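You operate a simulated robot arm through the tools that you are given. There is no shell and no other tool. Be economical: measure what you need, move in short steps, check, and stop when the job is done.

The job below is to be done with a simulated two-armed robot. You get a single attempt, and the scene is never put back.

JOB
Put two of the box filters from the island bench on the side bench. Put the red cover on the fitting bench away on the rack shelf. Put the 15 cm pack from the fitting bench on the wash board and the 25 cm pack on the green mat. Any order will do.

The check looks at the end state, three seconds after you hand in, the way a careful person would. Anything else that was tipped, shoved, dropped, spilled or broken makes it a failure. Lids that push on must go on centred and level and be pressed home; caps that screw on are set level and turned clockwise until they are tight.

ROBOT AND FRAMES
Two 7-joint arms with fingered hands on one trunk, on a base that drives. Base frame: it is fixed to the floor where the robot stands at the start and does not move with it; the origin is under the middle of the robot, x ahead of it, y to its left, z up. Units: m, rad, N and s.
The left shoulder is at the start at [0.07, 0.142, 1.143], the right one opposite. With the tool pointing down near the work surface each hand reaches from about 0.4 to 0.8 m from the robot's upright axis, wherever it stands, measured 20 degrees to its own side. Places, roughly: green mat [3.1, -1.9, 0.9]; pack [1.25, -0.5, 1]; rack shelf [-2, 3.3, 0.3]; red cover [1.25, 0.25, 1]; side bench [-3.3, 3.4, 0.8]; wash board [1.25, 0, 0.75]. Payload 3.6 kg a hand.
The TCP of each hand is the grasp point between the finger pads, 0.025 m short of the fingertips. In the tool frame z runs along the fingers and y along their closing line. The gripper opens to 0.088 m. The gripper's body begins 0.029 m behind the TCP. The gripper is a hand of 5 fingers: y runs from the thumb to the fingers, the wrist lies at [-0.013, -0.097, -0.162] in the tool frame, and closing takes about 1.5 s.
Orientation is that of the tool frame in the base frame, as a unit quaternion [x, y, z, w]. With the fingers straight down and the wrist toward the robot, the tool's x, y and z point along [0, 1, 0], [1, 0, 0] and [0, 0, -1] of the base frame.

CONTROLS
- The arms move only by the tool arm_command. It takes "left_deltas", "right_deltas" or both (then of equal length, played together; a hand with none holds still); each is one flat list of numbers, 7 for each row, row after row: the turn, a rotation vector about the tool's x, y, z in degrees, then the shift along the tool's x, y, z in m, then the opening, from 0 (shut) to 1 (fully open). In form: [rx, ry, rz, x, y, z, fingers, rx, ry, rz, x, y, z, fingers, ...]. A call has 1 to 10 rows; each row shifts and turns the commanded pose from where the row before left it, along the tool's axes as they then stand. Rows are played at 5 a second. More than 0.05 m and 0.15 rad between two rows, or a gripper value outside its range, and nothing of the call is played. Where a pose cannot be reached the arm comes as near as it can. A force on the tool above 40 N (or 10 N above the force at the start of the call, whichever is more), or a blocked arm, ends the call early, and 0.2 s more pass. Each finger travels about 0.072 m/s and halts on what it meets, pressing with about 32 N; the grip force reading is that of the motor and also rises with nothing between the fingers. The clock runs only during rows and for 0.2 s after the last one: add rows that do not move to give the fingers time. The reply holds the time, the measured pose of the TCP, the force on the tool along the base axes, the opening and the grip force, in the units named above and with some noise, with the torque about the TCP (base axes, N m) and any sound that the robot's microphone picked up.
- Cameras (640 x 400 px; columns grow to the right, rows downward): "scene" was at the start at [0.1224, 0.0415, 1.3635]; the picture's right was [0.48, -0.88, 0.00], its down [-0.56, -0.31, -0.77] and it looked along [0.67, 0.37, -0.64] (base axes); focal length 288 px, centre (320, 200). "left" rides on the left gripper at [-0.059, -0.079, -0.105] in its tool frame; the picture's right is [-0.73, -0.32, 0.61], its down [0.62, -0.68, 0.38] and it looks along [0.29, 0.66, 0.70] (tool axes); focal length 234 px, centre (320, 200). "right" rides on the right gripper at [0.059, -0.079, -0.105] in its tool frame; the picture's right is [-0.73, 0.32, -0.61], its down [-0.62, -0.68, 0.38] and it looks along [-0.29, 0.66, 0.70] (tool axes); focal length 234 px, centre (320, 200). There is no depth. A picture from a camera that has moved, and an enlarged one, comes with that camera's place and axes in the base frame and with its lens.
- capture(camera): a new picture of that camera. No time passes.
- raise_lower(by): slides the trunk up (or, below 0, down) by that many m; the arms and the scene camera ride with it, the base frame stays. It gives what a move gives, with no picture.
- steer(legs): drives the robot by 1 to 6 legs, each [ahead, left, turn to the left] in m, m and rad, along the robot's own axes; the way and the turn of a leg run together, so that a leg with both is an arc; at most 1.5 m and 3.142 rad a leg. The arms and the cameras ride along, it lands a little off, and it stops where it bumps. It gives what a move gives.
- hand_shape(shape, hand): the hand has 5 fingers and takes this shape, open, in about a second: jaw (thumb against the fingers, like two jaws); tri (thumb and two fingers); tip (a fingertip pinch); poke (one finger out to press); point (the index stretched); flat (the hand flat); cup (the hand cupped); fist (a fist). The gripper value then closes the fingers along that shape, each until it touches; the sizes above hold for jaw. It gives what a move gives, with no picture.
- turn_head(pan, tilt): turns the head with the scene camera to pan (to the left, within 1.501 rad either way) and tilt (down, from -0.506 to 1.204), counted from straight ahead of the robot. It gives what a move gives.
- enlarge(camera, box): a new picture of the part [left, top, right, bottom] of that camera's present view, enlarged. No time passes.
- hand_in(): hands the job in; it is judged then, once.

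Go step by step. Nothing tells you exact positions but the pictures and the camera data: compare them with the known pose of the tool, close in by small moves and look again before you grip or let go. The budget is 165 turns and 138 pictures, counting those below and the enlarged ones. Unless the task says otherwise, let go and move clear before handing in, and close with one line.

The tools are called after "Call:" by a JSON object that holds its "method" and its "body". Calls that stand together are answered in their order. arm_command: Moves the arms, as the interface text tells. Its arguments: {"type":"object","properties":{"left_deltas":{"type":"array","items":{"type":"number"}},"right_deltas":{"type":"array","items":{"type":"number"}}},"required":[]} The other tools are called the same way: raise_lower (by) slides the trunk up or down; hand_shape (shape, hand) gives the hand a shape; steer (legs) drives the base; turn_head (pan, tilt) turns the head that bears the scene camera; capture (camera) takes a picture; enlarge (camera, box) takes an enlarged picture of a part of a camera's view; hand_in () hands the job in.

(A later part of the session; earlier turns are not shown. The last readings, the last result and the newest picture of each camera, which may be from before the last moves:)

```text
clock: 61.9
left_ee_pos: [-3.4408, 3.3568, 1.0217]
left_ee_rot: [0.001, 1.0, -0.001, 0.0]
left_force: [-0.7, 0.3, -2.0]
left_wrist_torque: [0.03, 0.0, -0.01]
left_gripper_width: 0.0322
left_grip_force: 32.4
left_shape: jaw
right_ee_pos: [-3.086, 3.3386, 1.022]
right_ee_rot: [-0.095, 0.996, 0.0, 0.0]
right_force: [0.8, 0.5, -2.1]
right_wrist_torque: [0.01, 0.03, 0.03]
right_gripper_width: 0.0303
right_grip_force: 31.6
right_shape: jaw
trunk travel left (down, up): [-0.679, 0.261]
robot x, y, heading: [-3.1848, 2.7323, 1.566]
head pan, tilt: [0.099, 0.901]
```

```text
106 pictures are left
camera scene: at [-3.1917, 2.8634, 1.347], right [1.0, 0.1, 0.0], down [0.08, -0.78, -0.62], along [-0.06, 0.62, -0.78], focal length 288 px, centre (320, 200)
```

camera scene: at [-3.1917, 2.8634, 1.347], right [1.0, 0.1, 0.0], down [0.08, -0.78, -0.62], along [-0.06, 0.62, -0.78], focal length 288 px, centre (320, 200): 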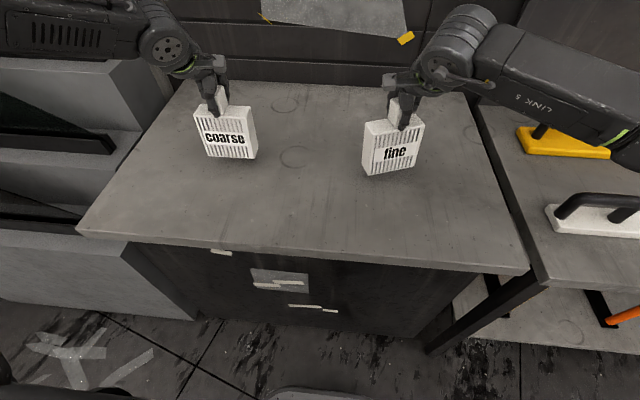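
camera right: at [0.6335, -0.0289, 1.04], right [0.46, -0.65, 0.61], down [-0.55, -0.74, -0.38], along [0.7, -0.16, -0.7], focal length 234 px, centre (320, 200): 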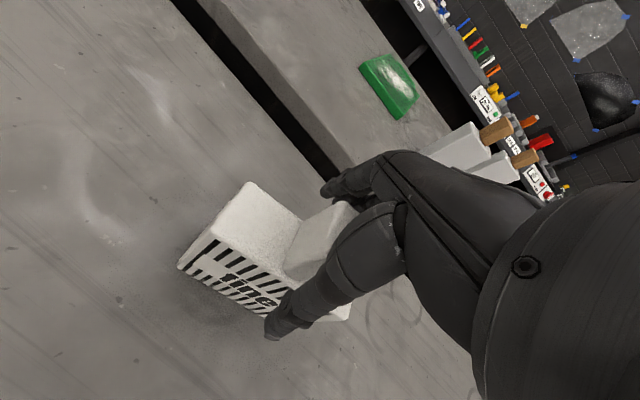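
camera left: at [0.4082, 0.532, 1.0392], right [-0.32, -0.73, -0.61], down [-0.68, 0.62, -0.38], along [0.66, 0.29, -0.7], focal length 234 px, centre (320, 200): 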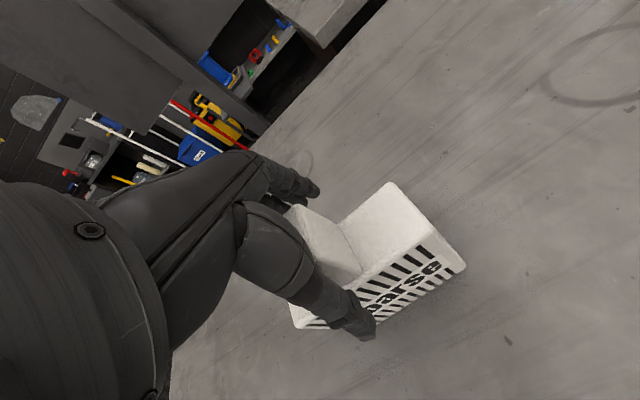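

Looks fine; they're still about 9 cm up if the top is at 0.8. I lower each gently until contact shows.

Call:
{"method": "arm_command", "body": {"left_deltas": [0, 0, 0, 0, 0, 0.02, 0, 0, 0, 0, 0, 0, 0.02, 0, 0, 0, 0, 0, 0, 0.02, 0, 0, 0, 0, 0, 0, 0.01, 0, 0, 0, 0, 0, 0, 0.005, 0, 0, 0, 0, 0, 0, 0.005, 0], "right_deltas": [0, 0, 0, 0, 0, 0.02, 0, 0, 0, 0, 0, 0, 0.02, 0, 0, 0, 0, 0, 0, 0.02, 0, 0, 0, 0, 0, 0, 0.01, 0, 0, 0, 0, 0, 0, 0.005, 0, 0, 0, 0, 0, 0, 0.005, 0]}}

Call:
{"method": "capture", "body": {"camera": "scene"}}

```text
clock: 62.6
left_ee_pos: [-3.4391, 3.3541, 0.9852]
left_ee_rot: [0.001, 1.0, 0.013, 0.0]
left_force: [0.9, -9.0, 26.9]
left_wrist_torque: [-0.84, 0.07, 0.09]
left_gripper_width: 0.0307
left_grip_force: 32.0
left_shape: jaw
right_ee_pos: [-3.086, 3.3353, 0.9838]
right_ee_rot: [-0.094, 0.996, 0.012, -0.001]
right_force: [1.7, -7.4, 24.3]
right_wrist_torque: [-0.56, -0.17, -0.08]
right_gripper_width: 0.0322
right_grip_force: 32.0
right_shape: jaw
trunk travel left (down, up): [-0.679, 0.261]
robot x, y, heading: [-3.1794, 2.7381, 1.569]
head pan, tilt: [0.099, 0.901]
stopped in row 3 (left hand): the force on the tool passed its limit (the readings are from after the stop); the commanded pose is now the measured one
```

```text
105 pictures are left
camera scene: at [-3.1907, 2.8531, 1.3488], right [1.0, 0.1, 0.0], down [0.08, -0.78, -0.63], along [-0.06, 0.62, -0.78], focal length 288 px, centre (320, 200)
```

scene: 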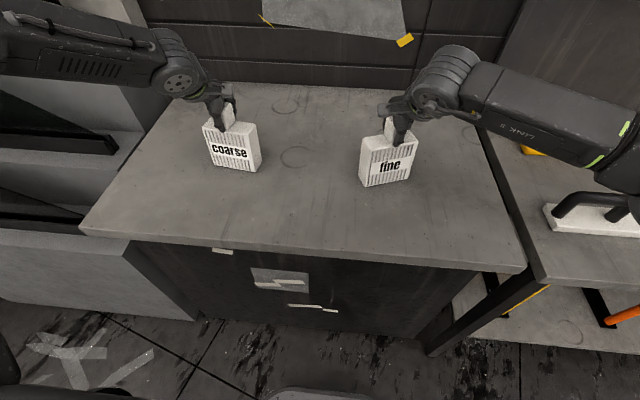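

Both touched at tool z≈0.985 (bench top ≈0.85). I ease the pressure, open, and check before lifting.

Call:
{"method": "arm_command", "body": {"left_deltas": [0, 0, 0, 0, 0, -0.002, 0, 0, 0, 0, 0, 0, 0, 0, 0, 0, 0, 0, 0, 0, 1, 0, 0, 0, 0, 0, 0, 1, 0, 0, 0, 0, 0, 0, 1, 0, 0, 0, 0, 0, 0, 1], "right_deltas": [0, 0, 0, 0, 0, -0.002, 0, 0, 0, 0, 0, 0, 0, 0, 0, 0, 0, 0, 0, 0, 1, 0, 0, 0, 0, 0, 0, 1, 0, 0, 0, 0, 0, 0, 1, 0, 0, 0, 0, 0, 0, 1]}}

Call:
{"method": "enlarge", "body": {"camera": "scene", "box": [180, 70, 440, 220]}}

```text
clock: 64.0
left_ee_pos: [-3.4418, 3.3594, 0.9787]
left_ee_rot: [0.001, 1.0, 0.006, 0.001]
left_force: [0.4, -1.0, 0.2]
left_wrist_torque: [0.0, 0.01, 0.0]
left_gripper_width: 0.088
left_grip_force: 0.1
left_shape: jaw
right_ee_pos: [-3.0868, 3.3396, 0.9773]
right_ee_rot: [-0.094, 0.996, 0.005, -0.001]
right_force: [0.1, 0.4, 0.5]
right_wrist_torque: [-0.01, -0.01, 0.01]
right_gripper_width: 0.0882
right_grip_force: 0.0
right_shape: jaw
trunk travel left (down, up): [-0.679, 0.261]
robot x, y, heading: [-3.1824, 2.7345, 1.575]
head pan, tilt: [0.099, 0.901]
```

```text
2.46 times, centred on (310, 145) of scene
camera zoom: at [-3.1922, 2.8621, 1.347], right [1.0, 0.1, 0.0], down [0.08, -0.78, -0.62], along [-0.06, 0.62, -0.78], focal length 709 px, centre (345, 335)
```

zoom: 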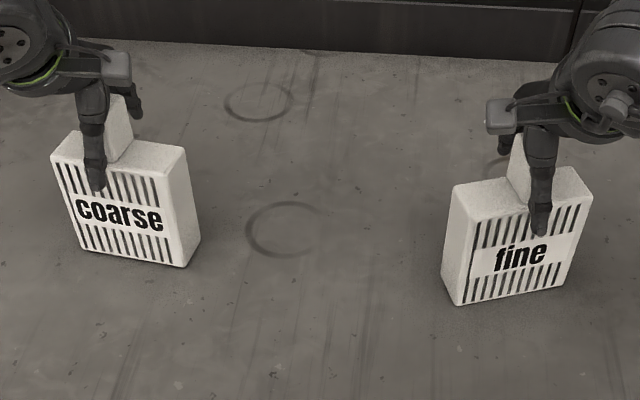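

Both stand upright. I lift straight off and retract.

Call:
{"method": "arm_command", "body": {"left_deltas": [0, 0, 0, 0, 0, -0.02, 1, 0, 0, 0, 0, 0, -0.04, 1, 0, 0, 0, 0, 0, -0.04, 1, 0, 0, 0, 0, 0, -0.04, 1, 0, 0, 0, 0, 0, -0.04, 1, 0, 0, 0, 0, -0.04, 0, 1, 0, 0, 0, 0, -0.04, 0, 1, 0, 0, 0, 0, -0.04, 0, 1, 0, 0, 0, 0, -0.03, 0, 1], "right_deltas": [0, 0, 0, 0, 0, -0.02, 1, 0, 0, 0, 0, 0, -0.04, 1, 0, 0, 0, 0, 0, -0.04, 1, 0, 0, 0, 0, 0, -0.04, 1, 0, 0, 0, 0, 0, -0.04, 1, 0, 0, 0, 0, -0.04, 0, 1, 0, 0, 0, 0, -0.03, 0, 1, 0, 0, 0, 0, 0, 0, 1, 0, 0, 0, 0, 0, 0, 1]}}

Call:
{"method": "steer", "body": {"legs": [[-0.35, 0, 0]]}}

Call:
{"method": "turn_head", "body": {"pan": 0, "tilt": 0.5}}

Call:
{"method": "capture", "body": {"camera": "scene"}}

Call:
{"method": "turn_head", "body": {"pan": -1.0, "tilt": 0.6}}

Call:
{"method": "capture", "body": {"camera": "scene"}}

```text
clock: 66.0
left_ee_pos: [-3.442, 3.2039, 1.1587]
left_ee_rot: [-0.001, 1.0, 0.007, 0.001]
left_force: [0.3, -0.6, 0.3]
left_wrist_torque: [0.01, -0.01, 0.0]
left_gripper_width: 0.088
left_grip_force: 0.1
left_shape: jaw
right_ee_pos: [-3.0735, 3.267, 1.157]
right_ee_rot: [-0.095, 0.995, 0.006, 0.0]
right_force: [0.1, 0.8, -0.7]
right_wrist_torque: [-0.01, 0.01, 0.01]
right_gripper_width: 0.0877
right_grip_force: 0.0
right_shape: jaw
trunk travel left (down, up): [-0.679, 0.261]
robot x, y, heading: [-3.1836, 2.7352, 1.569]
head pan, tilt: [0.099, 0.901]
```

```text
clock: 68.3
left_ee_pos: [-3.4419, 2.8552, 1.1576]
left_ee_rot: [0.0, 1.0, 0.006, 0.001]
left_force: [0.9, -1.0, 0.1]
left_wrist_torque: [-0.03, 0.01, 0.01]
left_gripper_width: 0.0877
left_grip_force: 0.3
left_shape: jaw
right_ee_pos: [-3.0744, 2.9188, 1.1578]
right_ee_rot: [-0.094, 0.996, 0.005, -0.001]
right_force: [-0.5, -0.7, 0.4]
right_wrist_torque: [-0.01, 0.02, 0.03]
right_gripper_width: 0.0882
right_grip_force: 0.0
right_shape: jaw
trunk travel left (down, up): [-0.679, 0.261]
robot x, y, heading: [-3.1836, 2.3839, 1.573]
head pan, tilt: [0.099, 0.901]
```

```text
clock: 69.2
left_ee_pos: [-3.4431, 2.8553, 1.157]
left_ee_rot: [0.001, 1.0, 0.007, 0.001]
left_force: [-0.6, 0.8, 0.5]
left_wrist_torque: [0.0, 0.01, 0.01]
left_gripper_width: 0.0879
left_grip_force: 0.2
left_shape: jaw
right_ee_pos: [-3.0739, 2.9188, 1.1574]
right_ee_rot: [-0.094, 0.996, 0.006, -0.001]
right_force: [-0.4, 0.3, 0.8]
right_wrist_torque: [0.0, 0.0, -0.01]
right_gripper_width: 0.0877
right_grip_force: 0.2
right_shape: jaw
trunk travel left (down, up): [-0.679, 0.261]
robot x, y, heading: [-3.1824, 2.3831, 1.565]
head pan, tilt: [0.0, 0.499]
```

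```text
103 pictures are left
camera scene: at [-3.1849, 2.5268, 1.3809], right [1.0, 0.0, 0.0], down [0.0, -0.48, -0.88], along [0.0, 0.88, -0.48], focal length 288 px, centre (320, 200)
```

scene: 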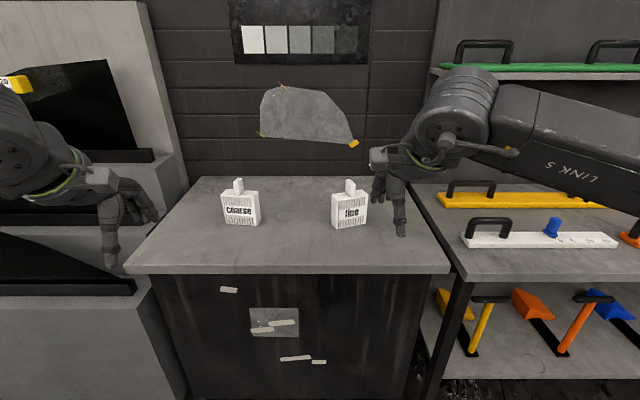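

```text
clock: 70.5
left_ee_pos: [-3.4422, 2.8556, 1.1579]
left_ee_rot: [0.001, 1.0, 0.006, 0.001]
left_force: [0.6, 0.3, -0.3]
left_wrist_torque: [-0.04, -0.01, 0.06]
left_gripper_width: 0.0879
left_grip_force: 0.0
left_shape: jaw
right_ee_pos: [-3.0731, 2.9185, 1.1574]
right_ee_rot: [-0.094, 0.996, 0.006, -0.002]
right_force: [0.1, -0.6, 0.1]
right_wrist_torque: [-0.02, 0.02, 0.0]
right_gripper_width: 0.0879
right_grip_force: 0.2
right_shape: jaw
trunk travel left (down, up): [-0.679, 0.261]
robot x, y, heading: [-3.1814, 2.3842, 1.568]
head pan, tilt: [-1.0, 0.6]
```

```text
102 pictures are left
camera scene: at [-3.1106, 2.4834, 1.372], right [0.54, -0.84, 0.0], down [-0.48, -0.3, -0.83], along [0.69, 0.45, -0.56], focal length 288 px, centre (320, 200)
```

scene: 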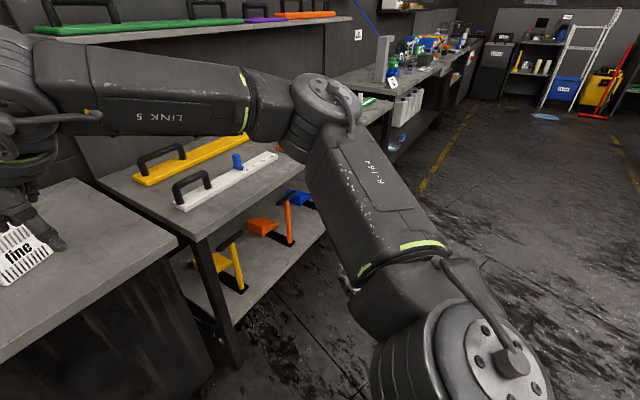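

Filters are placed and upright. Next I slide clear of the cart, turn, and drive along the aisle toward the left end of the fitting bench.

Call:
{"method": "steer", "body": {"legs": [[-0.05, -1.4, 0], [0, 0, -1.72], [1.3, 0, 0]]}}

Call:
{"method": "turn_head", "body": {"pan": -0.2, "tilt": 0.4}}

Call:
{"method": "capture", "body": {"camera": "scene"}}

```text
clock: 87.6
left_ee_pos: [-0.0183, 2.3456, 1.1568]
left_ee_rot: [0.755, 0.656, 0.005, 0.006]
left_force: [-0.3, -0.8, -0.6]
left_wrist_torque: [0.04, 0.01, 0.0]
left_gripper_width: 0.0878
left_grip_force: 0.2
left_shape: jaw
right_ee_pos: [-0.0072, 1.9728, 1.1575]
right_ee_rot: [0.69, 0.724, 0.004, 0.004]
right_force: [0.3, 0.2, 0.6]
right_wrist_torque: [-0.02, -0.01, -0.05]
right_gripper_width: 0.0877
right_grip_force: 0.0
right_shape: jaw
trunk travel left (down, up): [-0.679, 0.261]
robot x, y, heading: [-0.5198, 2.1543, -0.14]
head pan, tilt: [-1.0, 0.6]
```

```text
clock: 88.7
left_ee_pos: [-0.0177, 2.3452, 1.158]
left_ee_rot: [0.755, 0.655, 0.004, 0.005]
left_force: [0.5, -1.0, 0.4]
left_wrist_torque: [0.01, 0.0, 0.0]
left_gripper_width: 0.0879
left_grip_force: 0.1
left_shape: jaw
right_ee_pos: [-0.0074, 1.9716, 1.1559]
right_ee_rot: [0.69, 0.723, 0.005, 0.004]
right_force: [0.2, 0.1, -0.5]
right_wrist_torque: [-0.01, 0.01, -0.01]
right_gripper_width: 0.0878
right_grip_force: 0.1
right_shape: jaw
trunk travel left (down, up): [-0.679, 0.261]
robot x, y, heading: [-0.5214, 2.1536, -0.142]
head pan, tilt: [-0.201, 0.4]
```

```text
101 pictures are left
camera scene: at [-0.3858, 2.1169, 1.3901], right [-0.34, -0.94, 0.0], down [-0.37, 0.13, -0.92], along [0.87, -0.31, -0.39], focal length 288 px, centre (320, 200)
```

scene: 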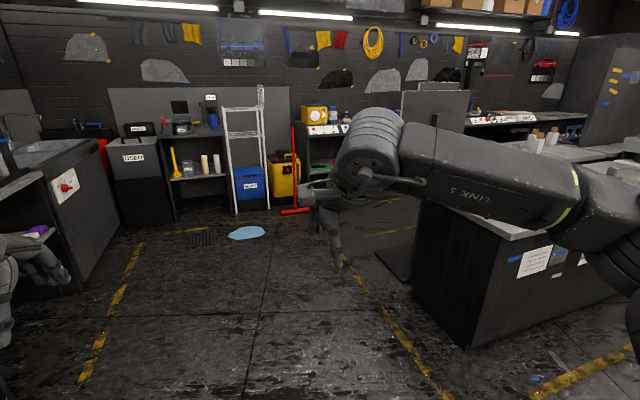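

A puddle lies at (2.2, 2.0), and something dark on the floor near (1.3, 0.9). I drive on 1 m and look again.

Call:
{"method": "steer", "body": {"legs": [[1.2, 0, 0]]}}

Call:
{"method": "turn_head", "body": {"pan": -0.7, "tilt": 0.6}}

Call:
{"method": "raise_lower", "body": {"by": 0.25}}

Call:
{"method": "capture", "body": {"camera": "scene"}}

```text
clock: 94.9
left_ee_pos: [1.1857, 2.1601, 1.1578]
left_ee_rot: [0.76, 0.65, 0.004, 0.006]
left_force: [-0.2, 1.0, -0.4]
left_wrist_torque: [0.02, -0.02, 0.0]
left_gripper_width: 0.0879
left_grip_force: 0.1
left_shape: jaw
right_ee_pos: [1.1917, 1.7872, 1.1576]
right_ee_rot: [0.694, 0.72, 0.005, 0.004]
right_force: [0.7, -0.3, -0.8]
right_wrist_torque: [-0.01, -0.02, -0.03]
right_gripper_width: 0.0878
right_grip_force: 0.0
right_shape: jaw
trunk travel left (down, up): [-0.679, 0.261]
robot x, y, heading: [0.6832, 1.972, -0.154]
head pan, tilt: [-0.201, 0.4]
```

```text
clock: 95.8
left_ee_pos: [1.1864, 2.1613, 1.1569]
left_ee_rot: [0.759, 0.651, 0.004, 0.006]
left_force: [1.1, 0.6, 0.2]
left_wrist_torque: [0.04, 0.0, 0.03]
left_gripper_width: 0.088
left_grip_force: 0.0
left_shape: jaw
right_ee_pos: [1.1916, 1.7867, 1.157]
right_ee_rot: [0.694, 0.72, 0.004, 0.004]
right_force: [0.5, 0.2, 0.8]
right_wrist_torque: [0.02, -0.02, 0.07]
right_gripper_width: 0.0879
right_grip_force: 0.1
right_shape: jaw
trunk travel left (down, up): [-0.679, 0.261]
robot x, y, heading: [0.6851, 1.9716, -0.148]
head pan, tilt: [-0.7, 0.6]
```

```text
clock: 98.4
left_ee_pos: [1.1866, 2.1611, 1.4084]
left_ee_rot: [0.759, 0.651, 0.004, 0.006]
left_force: [0.6, -1.0, 0.3]
left_wrist_torque: [0.02, -0.01, -0.02]
left_gripper_width: 0.088
left_grip_force: 0.3
left_shape: jaw
right_ee_pos: [1.192, 1.7872, 1.407]
right_ee_rot: [0.694, 0.72, 0.004, 0.004]
right_force: [-0.3, 0.5, -0.6]
right_wrist_torque: [-0.01, 0.02, -0.01]
right_gripper_width: 0.0882
right_grip_force: 0.1
right_shape: jaw
trunk travel left (down, up): [-0.929, 0.011]
robot x, y, heading: [0.6801, 1.9741, -0.155]
head pan, tilt: [-0.7, 0.6]
```

```text
100 pictures are left
camera scene: at [0.7871, 1.9015, 1.6219], right [-0.75, -0.66, 0.0], down [-0.37, 0.43, -0.82], along [0.54, -0.62, -0.57], focal length 288 px, centre (320, 200)
```

scene: 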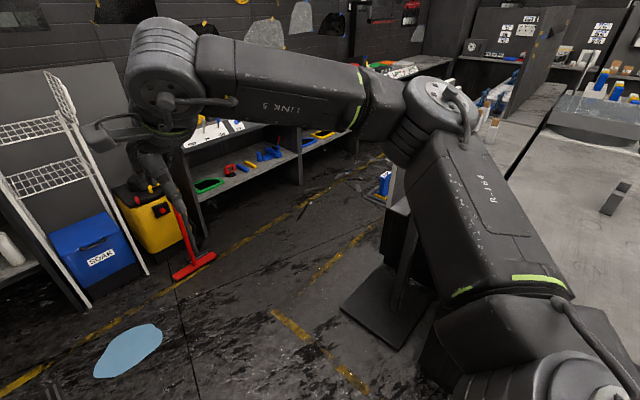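

The sign board stands at the left end of the fitting bench, so I must use the aisle behind it (x≈1.6–2.5). I'll turn to face -x here, then back into that aisle, clear of the puddle.

Call:
{"method": "steer", "body": {"legs": [[0, 0, 3.14], [0, 0, 0.156], [-0.95, 0.4, 0]]}}

Call:
{"method": "turn_head", "body": {"pan": 1.5, "tilt": 0.7}}

Call:
{"method": "capture", "body": {"camera": "scene"}}

Call:
{"method": "turn_head", "body": {"pan": 0.6, "tilt": 0.7}}

Call:
{"method": "capture", "body": {"camera": "scene"}}

```text
clock: 111.7
left_ee_pos: [1.16, 1.3072, 1.4069]
left_ee_rot: [-0.704, 0.71, 0.005, -0.003]
left_force: [-0.7, -0.5, -0.4]
left_wrist_torque: [0.02, 0.01, 0.0]
left_gripper_width: 0.0878
left_grip_force: 0.2
left_shape: jaw
right_ee_pos: [1.0984, 1.6763, 1.4062]
right_ee_rot: [0.768, -0.641, -0.003, 0.004]
right_force: [-0.1, 0.8, 0.1]
right_wrist_torque: [0.02, 0.02, -0.01]
right_gripper_width: 0.0877
right_grip_force: 0.0
right_shape: jaw
trunk travel left (down, up): [-0.929, 0.011]
robot x, y, heading: [1.6325, 1.5633, 3.133]
head pan, tilt: [-0.7, 0.6]
```

```text
clock: 113.8
left_ee_pos: [1.1595, 1.307, 1.4071]
left_ee_rot: [-0.704, 0.71, 0.006, -0.003]
left_force: [-1.5, -0.3, -0.2]
left_wrist_torque: [0.03, 0.0, 0.02]
left_gripper_width: 0.088
left_grip_force: 0.0
left_shape: jaw
right_ee_pos: [1.1001, 1.6754, 1.4077]
right_ee_rot: [0.768, -0.64, -0.004, 0.004]
right_force: [0.0, 0.0, -0.4]
right_wrist_torque: [0.02, 0.01, -0.04]
right_gripper_width: 0.0881
right_grip_force: 0.2
right_shape: jaw
trunk travel left (down, up): [-0.929, 0.011]
robot x, y, heading: [1.6354, 1.5632, 3.132]
head pan, tilt: [1.499, 0.7]
```

```text
99 pictures are left
camera scene: at [1.5731, 1.4787, 1.6133], right [-1.0, 0.08, 0.0], down [0.05, 0.64, -0.76], along [-0.06, -0.76, -0.64], focal length 288 px, centre (320, 200)
```

scene: 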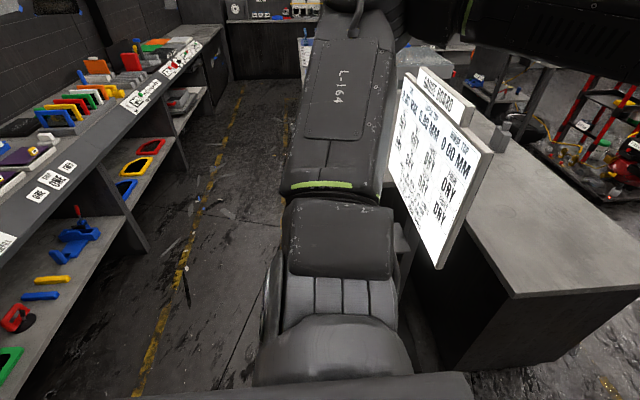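

```text
clock: 115.0
left_ee_pos: [1.1607, 1.3076, 1.4075]
left_ee_rot: [-0.704, 0.711, 0.006, -0.004]
left_force: [-0.4, -0.1, 0.7]
left_wrist_torque: [0.02, -0.01, 0.02]
left_gripper_width: 0.0881
left_grip_force: 0.0
left_shape: jaw
right_ee_pos: [1.1002, 1.6747, 1.4078]
right_ee_rot: [0.768, -0.64, -0.004, 0.005]
right_force: [-0.1, 0.5, 0.6]
right_wrist_torque: [0.02, 0.04, 0.0]
right_gripper_width: 0.0879
right_grip_force: 0.0
right_shape: jaw
trunk travel left (down, up): [-0.929, 0.011]
robot x, y, heading: [1.6314, 1.5601, 3.129]
head pan, tilt: [0.6, 0.7]
```

```text
98 pictures are left
camera scene: at [1.5096, 1.5161, 1.6133], right [-0.56, 0.83, 0.0], down [0.54, 0.36, -0.76], along [-0.64, -0.43, -0.64], focal length 288 px, centre (320, 200)
```

scene: 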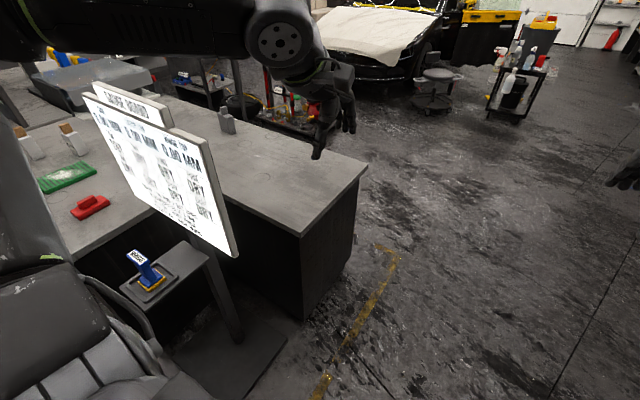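

I see the sign board's face ("... BOARD") from here. I'll read it in case it names the packs.

Call:
{"method": "enlarge", "body": {"camera": "scene", "box": [80, 80, 250, 260]}}

Call:
{"method": "steer", "body": {"legs": [[-0.4, 0.55, 0.0]]}}

Call:
{"method": "turn_head", "body": {"pan": 1.0, "tilt": 0.7}}

Call:
{"method": "capture", "body": {"camera": "scene"}}

```text
2.22 times, centred on (165, 170) of scene
camera zoom: at [1.5096, 1.5161, 1.6133], right [-0.56, 0.83, 0.0], down [0.54, 0.36, -0.76], along [-0.64, -0.43, -0.64], focal length 640 px, centre (664, 267)
```

zoom: 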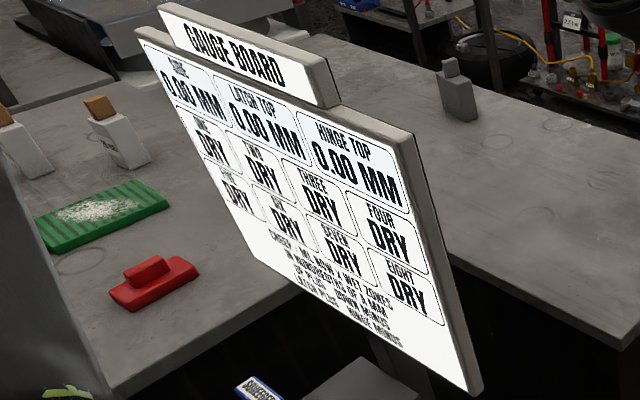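

```text
clock: 118.7
left_ee_pos: [1.5491, 0.7623, 1.4072]
left_ee_rot: [-0.703, 0.712, 0.004, -0.004]
left_force: [0.7, 0.1, -0.9]
left_wrist_torque: [-0.03, 0.01, 0.01]
left_gripper_width: 0.0878
left_grip_force: 0.1
left_shape: jaw
right_ee_pos: [1.4911, 1.1288, 1.4068]
right_ee_rot: [0.767, -0.641, -0.002, 0.005]
right_force: [-0.1, 0.6, 0.7]
right_wrist_torque: [0.0, 0.01, -0.02]
right_gripper_width: 0.088
right_grip_force: 0.1
right_shape: jaw
trunk travel left (down, up): [-0.929, 0.011]
robot x, y, heading: [2.0253, 1.0143, 3.129]
head pan, tilt: [0.6, 0.7]
```

```text
clock: 119.6
left_ee_pos: [1.552, 0.7589, 1.4072]
left_ee_rot: [-0.703, 0.711, 0.006, -0.005]
left_force: [0.6, -0.1, 0.1]
left_wrist_torque: [0.04, 0.01, -0.01]
left_gripper_width: 0.0877
left_grip_force: 0.1
left_shape: jaw
right_ee_pos: [1.4933, 1.1275, 1.4075]
right_ee_rot: [0.767, -0.641, -0.004, 0.005]
right_force: [-0.7, -0.3, -0.9]
right_wrist_torque: [0.01, -0.04, 0.01]
right_gripper_width: 0.0878
right_grip_force: 0.2
right_shape: jaw
trunk travel left (down, up): [-0.929, 0.011]
robot x, y, heading: [2.0281, 1.0139, 3.126]
head pan, tilt: [1.0, 0.7]
```

```text
96 pictures are left
camera scene: at [1.9256, 0.944, 1.6133], right [-0.83, 0.55, 0.0], down [0.36, 0.54, -0.76], along [-0.42, -0.64, -0.64], focal length 288 px, centre (320, 200)
```

scene: 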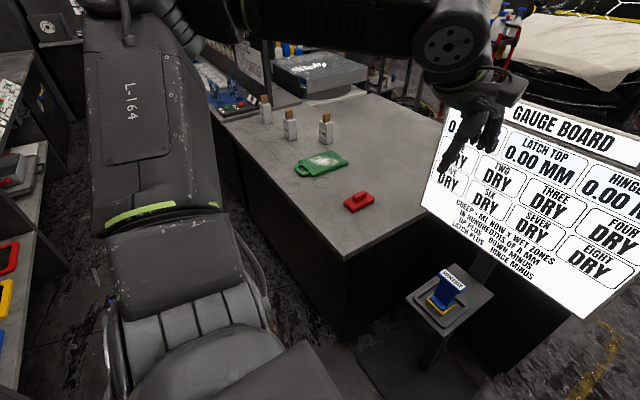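

The gauge board is unrelated. I slide further along the aisle to y≈0.15 and look at the bench.

Call:
{"method": "steer", "body": {"legs": [[0, 0.85, 0.012]]}}

Call:
{"method": "turn_head", "body": {"pan": 0.35, "tilt": 0.8}}

Call:
{"method": "capture", "body": {"camera": "scene"}}

Call:
{"method": "turn_head", "body": {"pan": 0.9, "tilt": 0.7}}

Call:
{"method": "capture", "body": {"camera": "scene"}}

```text
clock: 124.1
left_ee_pos: [1.5479, -0.0986, 1.408]
left_ee_rot: [-0.707, 0.707, 0.005, -0.005]
left_force: [0.5, -0.1, 0.6]
left_wrist_torque: [0.04, -0.02, 0.01]
left_gripper_width: 0.0878
left_grip_force: 0.0
left_shape: jaw
right_ee_pos: [1.4852, 0.2687, 1.407]
right_ee_rot: [0.77, -0.638, -0.004, 0.005]
right_force: [-0.5, 0.0, 1.3]
right_wrist_torque: [-0.01, -0.02, -0.04]
right_gripper_width: 0.0877
right_grip_force: 0.0
right_shape: jaw
trunk travel left (down, up): [-0.929, 0.011]
robot x, y, heading: [2.0156, 0.159, 3.138]
head pan, tilt: [1.0, 0.7]
```

```text
clock: 125.1
left_ee_pos: [1.5486, -0.1009, 1.4077]
left_ee_rot: [-0.706, 0.708, 0.006, -0.004]
left_force: [0.0, -0.3, -0.7]
left_wrist_torque: [-0.03, 0.0, -0.04]
left_gripper_width: 0.0882
left_grip_force: 0.1
left_shape: jaw
right_ee_pos: [1.4855, 0.2669, 1.4076]
right_ee_rot: [0.77, -0.637, -0.004, 0.005]
right_force: [0.3, 0.2, -0.1]
right_wrist_torque: [0.0, 0.02, -0.02]
right_gripper_width: 0.0879
right_grip_force: 0.0
right_shape: jaw
trunk travel left (down, up): [-0.929, 0.011]
robot x, y, heading: [2.0196, 0.1563, 3.135]
head pan, tilt: [0.351, 0.799]
```

```text
95 pictures are left
camera scene: at [1.8902, 0.1318, 1.6051], right [-0.34, 0.94, 0.0], down [0.67, 0.25, -0.7], along [-0.65, -0.24, -0.72], focal length 288 px, centre (320, 200)
```

scene: 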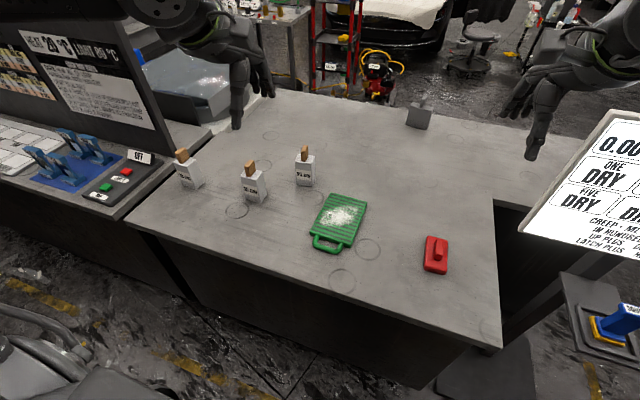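

```text
clock: 126.1
left_ee_pos: [1.5484, -0.101, 1.4077]
left_ee_rot: [-0.706, 0.708, 0.006, -0.005]
left_force: [0.0, 0.2, 0.8]
left_wrist_torque: [0.02, 0.0, 0.03]
left_gripper_width: 0.0883
left_grip_force: 0.0
left_shape: jaw
right_ee_pos: [1.4849, 0.2678, 1.4074]
right_ee_rot: [0.771, -0.637, -0.004, 0.005]
right_force: [0.3, -0.2, -0.1]
right_wrist_torque: [0.03, 0.0, -0.01]
right_gripper_width: 0.0879
right_grip_force: 0.0
right_shape: jaw
trunk travel left (down, up): [-0.929, 0.011]
robot x, y, heading: [2.0175, 0.1635, 3.138]
head pan, tilt: [0.901, 0.7]
```

```text
94 pictures are left
camera scene: at [1.9129, 0.0935, 1.6133], right [-0.78, 0.62, 0.0], down [0.4, 0.5, -0.76], along [-0.48, -0.6, -0.64], focal length 288 px, centre (320, 200)
```

scene: 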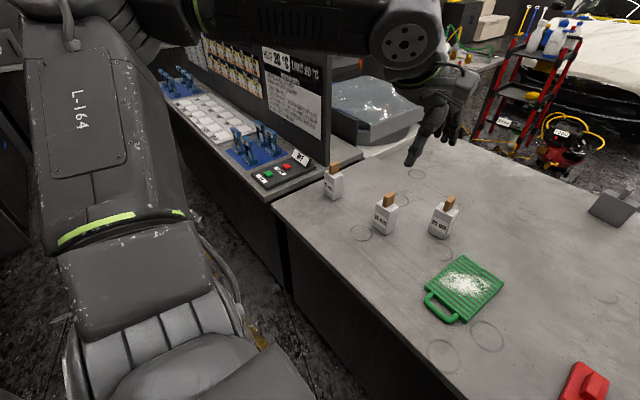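

Packs carry labels on this side. I zoom to read them, and measure positions.

Call:
{"method": "enlarge", "body": {"camera": "scene", "box": [310, 150, 510, 275]}}

Call:
{"method": "turn_head", "body": {"pan": 0.35, "tilt": 0.8}}

Call:
{"method": "enlarge", "body": {"camera": "scene", "box": [170, 140, 330, 240]}}

Call:
{"method": "enlarge", "body": {"camera": "scene", "box": [300, 180, 460, 280]}}

```text
3.20 times, centred on (410, 212) of scene
camera zoom: at [1.9129, 0.0935, 1.6133], right [-0.78, 0.62, 0.0], down [0.4, 0.5, -0.76], along [-0.48, -0.6, -0.64], focal length 922 px, centre (32, 160)
```

zoom: 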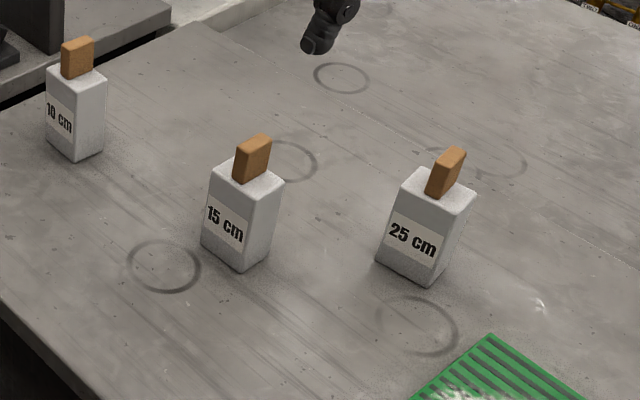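

```text
clock: 127.1
left_ee_pos: [1.5474, -0.1007, 1.4069]
left_ee_rot: [-0.706, 0.708, 0.005, -0.004]
left_force: [0.0, -0.4, -0.2]
left_wrist_torque: [0.03, 0.01, -0.01]
left_gripper_width: 0.088
left_grip_force: 0.0
left_shape: jaw
right_ee_pos: [1.4858, 0.2671, 1.4075]
right_ee_rot: [0.771, -0.637, -0.003, 0.005]
right_force: [-0.1, 0.0, 0.4]
right_wrist_torque: [0.01, 0.01, 0.01]
right_gripper_width: 0.0879
right_grip_force: 0.2
right_shape: jaw
trunk travel left (down, up): [-0.929, 0.011]
robot x, y, heading: [2.0215, 0.1602, 3.144]
head pan, tilt: [0.351, 0.799]
```

```text
4.00 times, centred on (250, 190) of scene
camera zoom: at [1.8902, 0.132, 1.6051], right [-0.34, 0.94, 0.0], down [0.67, 0.25, -0.7], along [-0.65, -0.24, -0.72], focal length 1152 px, centre (600, 240)
```

zoom: 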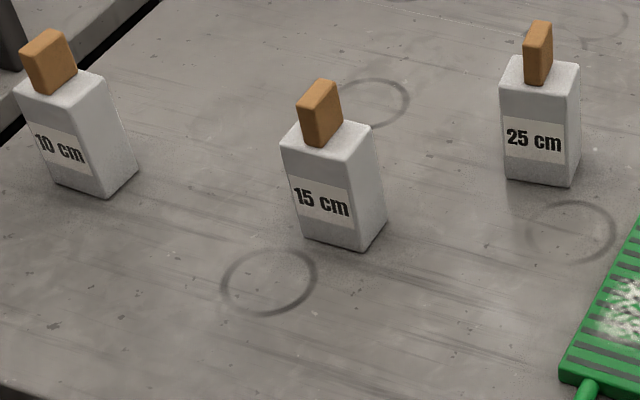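

```text
4.00 times, centred on (380, 230) of scene
camera zoom: at [1.8902, 0.132, 1.6051], right [-0.34, 0.94, 0.0], down [0.67, 0.25, -0.7], along [-0.65, -0.24, -0.72], focal length 1152 px, centre (80, 80)
```

zoom: 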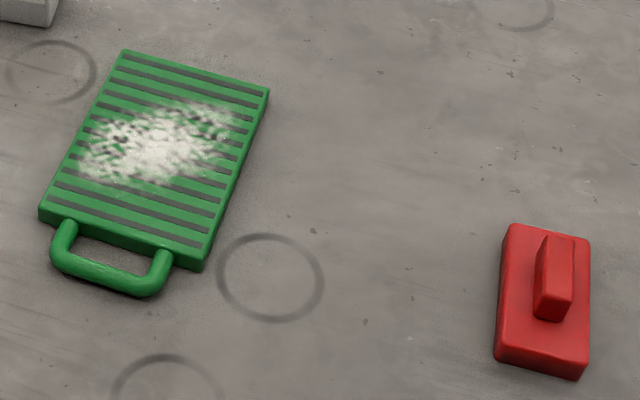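

The order from the left is 10, 15, 25 cm. I estimate: 15 cm at (1.232, -0.379), 25 cm at (1.085, -0.227), wash board centre (1.234, -0.033), red cover (1.283, 0.305). I move closer and lower the trunk.

Call:
{"method": "steer", "body": {"legs": [[0.19, 0.06, 0]]}}

Call:
{"method": "raise_lower", "body": {"by": -0.25}}

Call:
{"method": "capture", "body": {"camera": "scene"}}

Call:
{"method": "capture", "body": {"camera": "right"}}

Call:
{"method": "capture", "body": {"camera": "left"}}

```text
clock: 128.7
left_ee_pos: [1.3633, -0.1586, 1.409]
left_ee_rot: [-0.707, 0.707, 0.006, -0.006]
left_force: [1.0, 0.3, 0.0]
left_wrist_torque: [0.0, 0.04, 0.01]
left_gripper_width: 0.0876
left_grip_force: 0.0
left_shape: jaw
right_ee_pos: [1.2995, 0.2073, 1.41]
right_ee_rot: [0.77, -0.638, -0.004, 0.007]
right_force: [-0.6, 0.9, 0.6]
right_wrist_torque: [0.0, 0.0, 0.0]
right_gripper_width: 0.0881
right_grip_force: 0.1
right_shape: jaw
trunk travel left (down, up): [-0.929, 0.011]
robot x, y, heading: [1.8274, 0.0997, 3.145]
head pan, tilt: [0.351, 0.799]
```

```text
clock: 131.2
left_ee_pos: [1.3572, -0.1621, 1.1577]
left_ee_rot: [-0.707, 0.708, 0.006, -0.005]
left_force: [-0.2, -0.7, -0.1]
left_wrist_torque: [0.0, -0.01, -0.02]
left_gripper_width: 0.0879
left_grip_force: 0.0
left_shape: jaw
right_ee_pos: [1.2941, 0.2073, 1.1584]
right_ee_rot: [0.771, -0.637, -0.004, 0.005]
right_force: [-1.1, 0.1, 0.0]
right_wrist_torque: [0.02, -0.04, 0.01]
right_gripper_width: 0.0877
right_grip_force: 0.1
right_shape: jaw
trunk travel left (down, up): [-0.679, 0.261]
robot x, y, heading: [1.827, 0.0995, 3.141]
head pan, tilt: [0.351, 0.799]
```

```text
90 pictures are left
camera scene: at [1.6997, 0.072, 1.3551], right [-0.34, 0.94, 0.0], down [0.67, 0.25, -0.7], along [-0.66, -0.24, -0.72], focal length 288 px, centre (320, 200)
```

scene: 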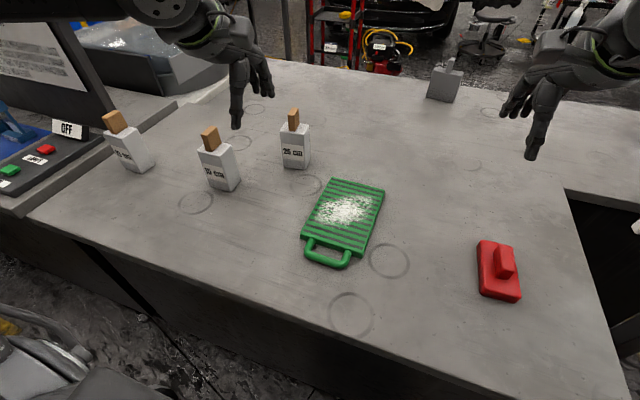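

```text
89 pictures are left
camera right: at [1.3843, 0.1643, 1.2615], right [-0.45, 0.65, 0.61], down [0.55, 0.74, -0.39], along [-0.71, 0.16, -0.69], focal length 234 px, centre (320, 200)
```

right: 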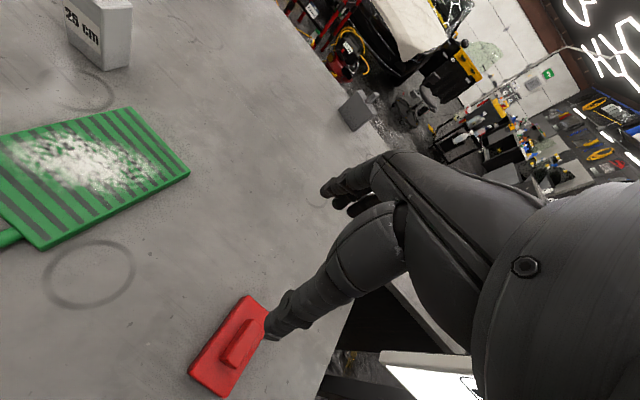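

```text
88 pictures are left
camera left: at [1.4386, -0.1036, 1.2619], right [0.32, 0.73, -0.61], down [0.68, -0.62, -0.39], along [-0.67, -0.29, -0.69], focal length 234 px, centre (320, 200)
```

left: 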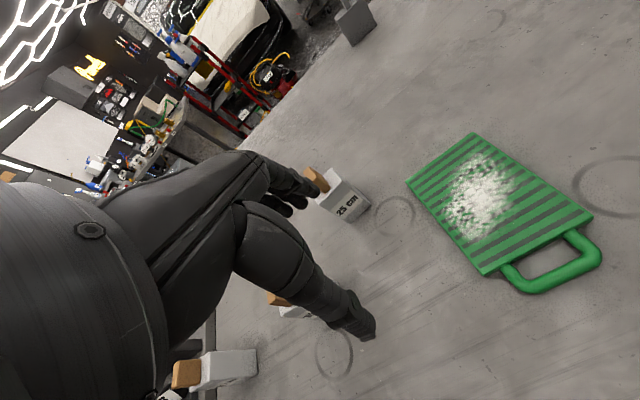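

Cross-checking the two cameras puts the bench top nearer z≈0.84. Corrected: 15 cm pack (1.265, -0.353), 25 cm (1.125, -0.207), board (1.26, -0.03), cover (1.313, 0.292). I move the hands above the 15 cm pack and the cover.

Call:
{"method": "arm_command", "body": {"left_deltas": [0, 0, 0, 0.038, 0.0184, 0, 1, 0, 0, 0, 0.038, 0.0184, 0, 1, 0, 0, 0, 0.038, 0.0184, 0, 1, 0, 0, 0, 0.038, 0.0184, 0, 1, 0, 0, 0, 0.038, 0.0184, 0, 1, 0, 0, 0, 0, 0, 0.02, 1, 0, 0, 0, 0, 0, 0.03, 1], "right_deltas": [0, 0, 5.5, 0, 0, 0, 1, 0, 0, 5.5, 0, 0, 0, 1, 0, 0, 0, -0.028, -0.007, 0.03, 1, 0, 0, 0, -0.028, -0.007, 0.03, 1, 0, 0, 0, -0.028, -0.007, 0.03, 1, 0, 0, 0, 0, 0, 0.03, 1, 0, 0, 0, 0, 0, 0.03, 1]}}

Call:
{"method": "capture", "body": {"camera": "right"}}

Call:
{"method": "capture", "body": {"camera": "left"}}

Call:
{"method": "capture", "body": {"camera": "scene"}}

```text
clock: 132.8
left_ee_pos: [1.2645, -0.352, 1.1099]
left_ee_rot: [-0.707, 0.707, 0.006, -0.005]
left_force: [-0.7, 0.5, -0.5]
left_wrist_torque: [0.03, 0.0, 0.0]
left_gripper_width: 0.088
left_grip_force: 0.1
left_shape: jaw
right_ee_pos: [1.3114, 0.2897, 1.0076]
right_ee_rot: [-0.705, 0.709, 0.004, -0.004]
right_force: [0.1, -0.6, 0.6]
right_wrist_torque: [0.0, -0.01, 0.0]
right_gripper_width: 0.0881
right_grip_force: 0.1
right_shape: jaw
trunk travel left (down, up): [-0.679, 0.261]
robot x, y, heading: [1.8262, 0.0977, 3.136]
head pan, tilt: [0.351, 0.799]
```

```text
87 pictures are left
camera right: at [1.3921, 0.2315, 1.111], right [-0.31, 0.73, 0.61], down [0.68, 0.62, -0.39], along [-0.66, 0.29, -0.69], focal length 234 px, centre (320, 200)
```

right: 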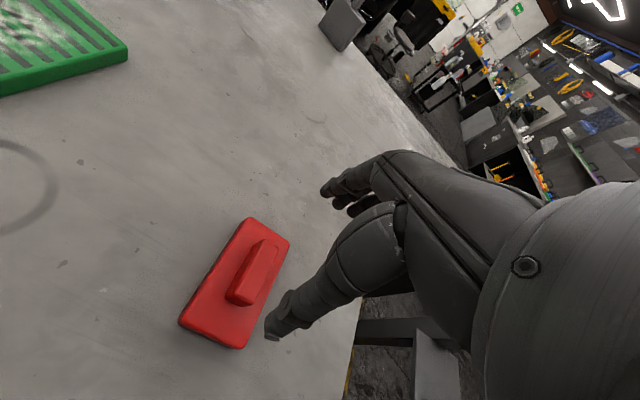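

```text
86 pictures are left
camera left: at [1.3449, -0.2946, 1.2138], right [0.32, 0.73, -0.61], down [0.68, -0.62, -0.39], along [-0.67, -0.29, -0.69], focal length 234 px, centre (320, 200)
```

left: 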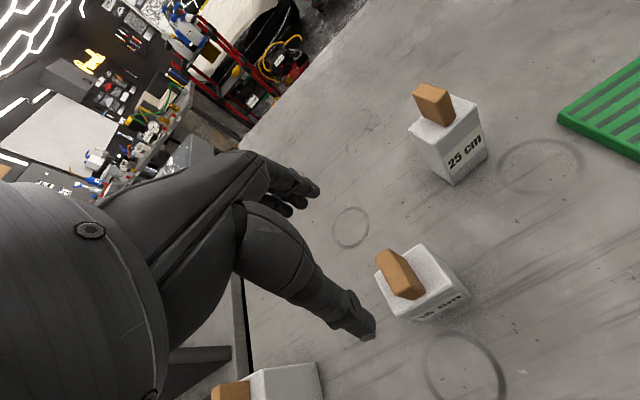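

```text
85 pictures are left
camera scene: at [1.699, 0.0716, 1.3551], right [-0.34, 0.94, 0.0], down [0.67, 0.25, -0.7], along [-0.65, -0.24, -0.72], focal length 288 px, centre (320, 200)
```

scene: 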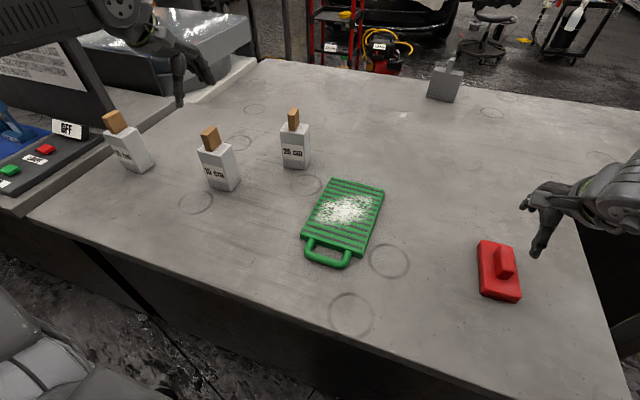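

Both hands are aligned over the handles. I descend to gripping height and check.

Call:
{"method": "arm_command", "body": {"left_deltas": [0, 0, 0, 0, 0, 0.04, 1, 0, 0, 0, 0, 0, 0.04, 1, 0, 0, 0, 0, 0, 0.025, 1, 0, 0, 0, 0, 0, 0.02, 1, 0, 0, 0, 0, 0, 0, 1], "right_deltas": [0, 0, 0, 0, 0, 0.04, 1, 0, 0, 0, 0, 0, 0.03, 1, 0, 0, 0, 0, 0, 0.02, 1, 0, 0, 0, 0, 0, 0.015, 1, 0, 0, 0, 0, 0, 0, 1]}}

Call:
{"method": "capture", "body": {"camera": "right"}}

Call:
{"method": "capture", "body": {"camera": "left"}}

Call:
{"method": "capture", "body": {"camera": "scene"}}

```text
clock: 134.1
left_ee_pos: [1.263, -0.3496, 0.9864]
left_ee_rot: [-0.707, 0.707, 0.005, -0.004]
left_force: [-0.2, 0.8, -0.1]
left_wrist_torque: [-0.02, 0.02, 0.02]
left_gripper_width: 0.0879
left_grip_force: 0.1
left_shape: jaw
right_ee_pos: [1.3126, 0.2902, 0.9026]
right_ee_rot: [-0.706, 0.708, 0.003, -0.005]
right_force: [0.1, 0.4, -0.7]
right_wrist_torque: [0.02, -0.03, 0.02]
right_gripper_width: 0.0882
right_grip_force: 0.0
right_shape: jaw
trunk travel left (down, up): [-0.679, 0.261]
robot x, y, heading: [1.8273, 0.1006, 3.137]
head pan, tilt: [0.351, 0.799]
```

```text
84 pictures are left
camera right: at [1.3924, 0.2318, 1.0065], right [-0.31, 0.73, 0.61], down [0.68, 0.62, -0.39], along [-0.66, 0.29, -0.69], focal length 234 px, centre (320, 200)
```

right: 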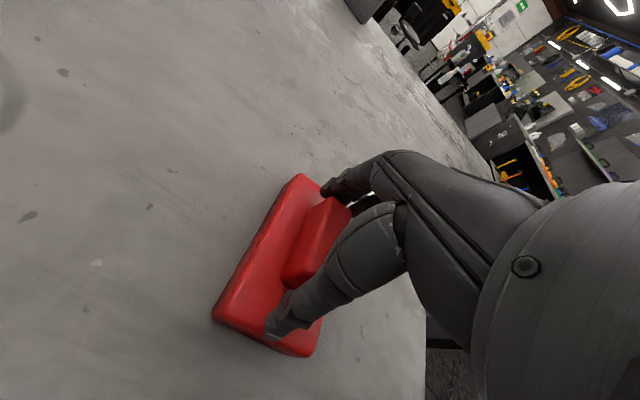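

```text
83 pictures are left
camera left: at [1.3441, -0.293, 1.0893], right [0.32, 0.73, -0.61], down [0.68, -0.62, -0.39], along [-0.67, -0.29, -0.69], focal length 234 px, centre (320, 200)
```

left: 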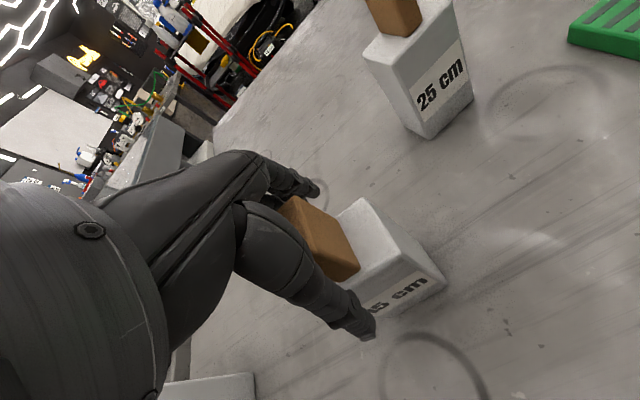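

```text
82 pictures are left
camera scene: at [1.7001, 0.0721, 1.3551], right [-0.34, 0.94, 0.0], down [0.67, 0.25, -0.7], along [-0.66, -0.24, -0.72], focal length 288 px, centre (320, 200)
```

scene: 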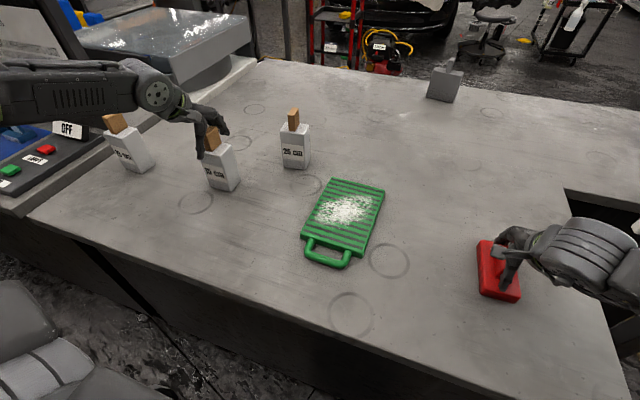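

Both handles sit between the fingers. I close and lift both.

Call:
{"method": "arm_command", "body": {"left_deltas": [0, 0, 0, 0, 0, 0, 0, 0, 0, 0, 0, 0, 0, 0, 0, 0, 0, 0, 0, 0, 0, 0, 0, 0, 0, 0, 0, 0, 0, 0, 0, 0, 0, 0, 0, 0, 0, 0, 0, 0, 0, 0, 0, 0, 0, 0, 0, 0, 0], "right_deltas": [0, 0, 0, 0, 0, 0, 0, 0, 0, 0, 0, 0, 0, 0, 0, 0, 0, 0, 0, 0, 0, 0, 0, 0, 0, 0, 0, 0, 0, 0, 0, 0, 0, 0, 0, 0, 0, 0, 0, 0, 0, 0, 0, 0, 0, 0, 0, 0, 0]}}

Call:
{"method": "arm_command", "body": {"left_deltas": [0, 0, 0, 0, 0, -0.02, 0, 0, 0, 0, 0, 0, -0.04, 0, 0, 0, 0, 0, 0, -0.03, 0, 0, 0, 0, 0, 0, -0.03, 0, 0, 0, 0, 0, 0, 0, 0], "right_deltas": [0, 0, 0, 0, 0, -0.02, 0, 0, 0, 0, 0, 0, -0.04, 0, 0, 0, 0, 0, 0, -0.04, 0, 0, 0, 0, 0, 0, -0.04, 0, 0, 0, 0, 0, 0, -0.04, 0]}}

Call:
{"method": "capture", "body": {"camera": "scene"}}

```text
clock: 135.7
left_ee_pos: [1.2635, -0.3495, 0.9876]
left_ee_rot: [-0.706, 0.708, 0.006, -0.006]
left_force: [-2.8, -3.2, 18.1]
left_wrist_torque: [-0.11, 0.67, 0.03]
left_gripper_width: 0.0399
left_grip_force: 31.9
left_shape: jaw
right_ee_pos: [1.3135, 0.291, 0.9028]
right_ee_rot: [-0.705, 0.709, 0.003, -0.007]
right_force: [0.1, -0.1, 0.2]
right_wrist_torque: [0.01, -0.02, 0.03]
right_gripper_width: 0.0542
right_grip_force: 32.3
right_shape: jaw
trunk travel left (down, up): [-0.679, 0.261]
robot x, y, heading: [1.8254, 0.0995, 3.141]
head pan, tilt: [0.351, 0.799]
```

```text
clock: 136.8
left_ee_pos: [1.2646, -0.3497, 1.1044]
left_ee_rot: [-0.706, 0.708, 0.006, -0.004]
left_force: [-0.3, -0.1, -1.5]
left_wrist_torque: [-0.02, -0.02, -0.01]
left_gripper_width: 0.0352
left_grip_force: 31.8
left_shape: jaw
right_ee_pos: [1.3157, 0.2906, 1.0821]
right_ee_rot: [-0.706, 0.708, 0.004, -0.005]
right_force: [0.0, -0.4, -0.8]
right_wrist_torque: [0.02, -0.01, 0.0]
right_gripper_width: 0.0542
right_grip_force: 32.0
right_shape: jaw
trunk travel left (down, up): [-0.679, 0.261]
robot x, y, heading: [1.8287, 0.0989, 3.14]
head pan, tilt: [0.351, 0.799]
```

```text
81 pictures are left
camera scene: at [1.7, 0.0712, 1.355], right [-0.34, 0.94, 0.0], down [0.67, 0.25, -0.7], along [-0.66, -0.24, -0.72], focal length 288 px, centre (320, 200)
```

scene: 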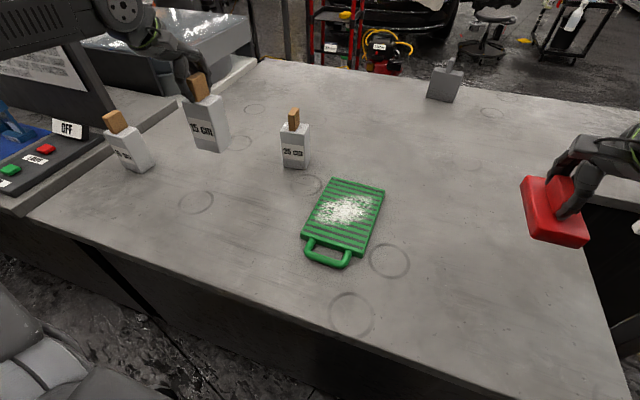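

Both are held. I carry the 15 cm pack over the wash board centre.

Call:
{"method": "arm_command", "body": {"left_deltas": [0, 0, 0, 0, 0, -0.03, 0, 0, 0, 0, -0.04, 0, 0, 0, 0, 0, 0, -0.04, 0, 0, 0, 0, 0, 0, -0.04, 0, 0, 0, 0, 0, 0, -0.04, 0, 0, 0, 0, 0, 0, -0.04, 0, 0, 0, 0, 0, 0, -0.04, 0, 0, 0, 0, 0, 0, -0.04, 0, 0, 0, 0, 0, 0, -0.038, 0, 0, 0, 0, 0, 0, 0, 0, 0, 0]}}

Call:
{"method": "capture", "body": {"camera": "scene"}}

Call:
{"method": "capture", "body": {"camera": "left"}}

```text
clock: 139.1
left_ee_pos: [1.2657, -0.0337, 1.132]
left_ee_rot: [0.708, -0.706, -0.005, 0.004]
left_force: [0.0, 0.0, -0.4]
left_wrist_torque: [-0.02, 0.0, 0.02]
left_gripper_width: 0.0347
left_grip_force: 31.5
left_shape: jaw
right_ee_pos: [1.3167, 0.29, 1.0817]
right_ee_rot: [-0.706, 0.708, 0.004, -0.005]
right_force: [1.0, 0.1, -1.4]
right_wrist_torque: [-0.01, 0.01, 0.01]
right_gripper_width: 0.0545
right_grip_force: 32.2
right_shape: jaw
trunk travel left (down, up): [-0.679, 0.261]
robot x, y, heading: [1.832, 0.0996, 3.142]
head pan, tilt: [0.351, 0.799]
```

```text
80 pictures are left
camera scene: at [1.7001, 0.0718, 1.3551], right [-0.34, 0.94, 0.0], down [0.67, 0.25, -0.7], along [-0.66, -0.24, -0.72], focal length 288 px, centre (320, 200)
```

scene: 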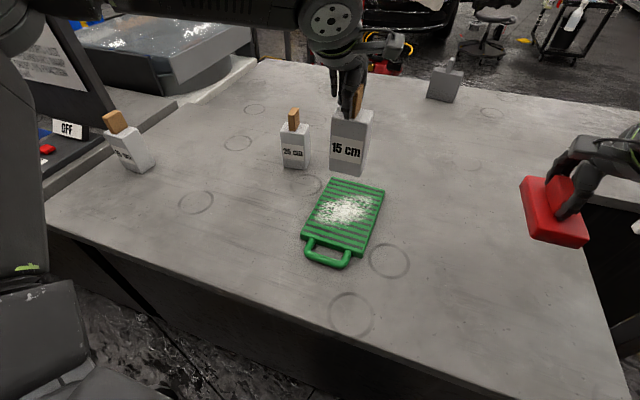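

```text
79 pictures are left
camera left: at [1.346, 0.0241, 1.2366], right [0.32, 0.73, -0.61], down [0.68, -0.62, -0.39], along [-0.67, -0.29, -0.69], focal length 234 px, centre (320, 200)
```

left: 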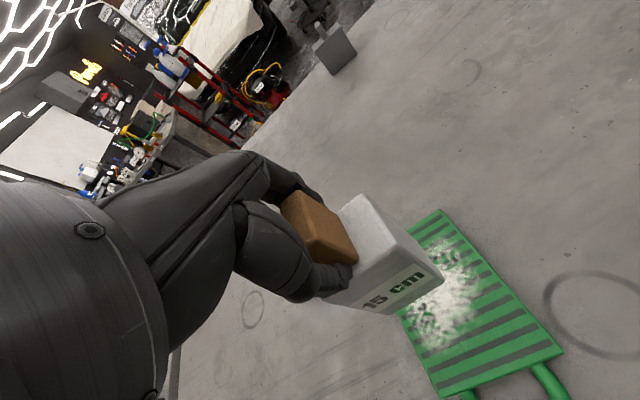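

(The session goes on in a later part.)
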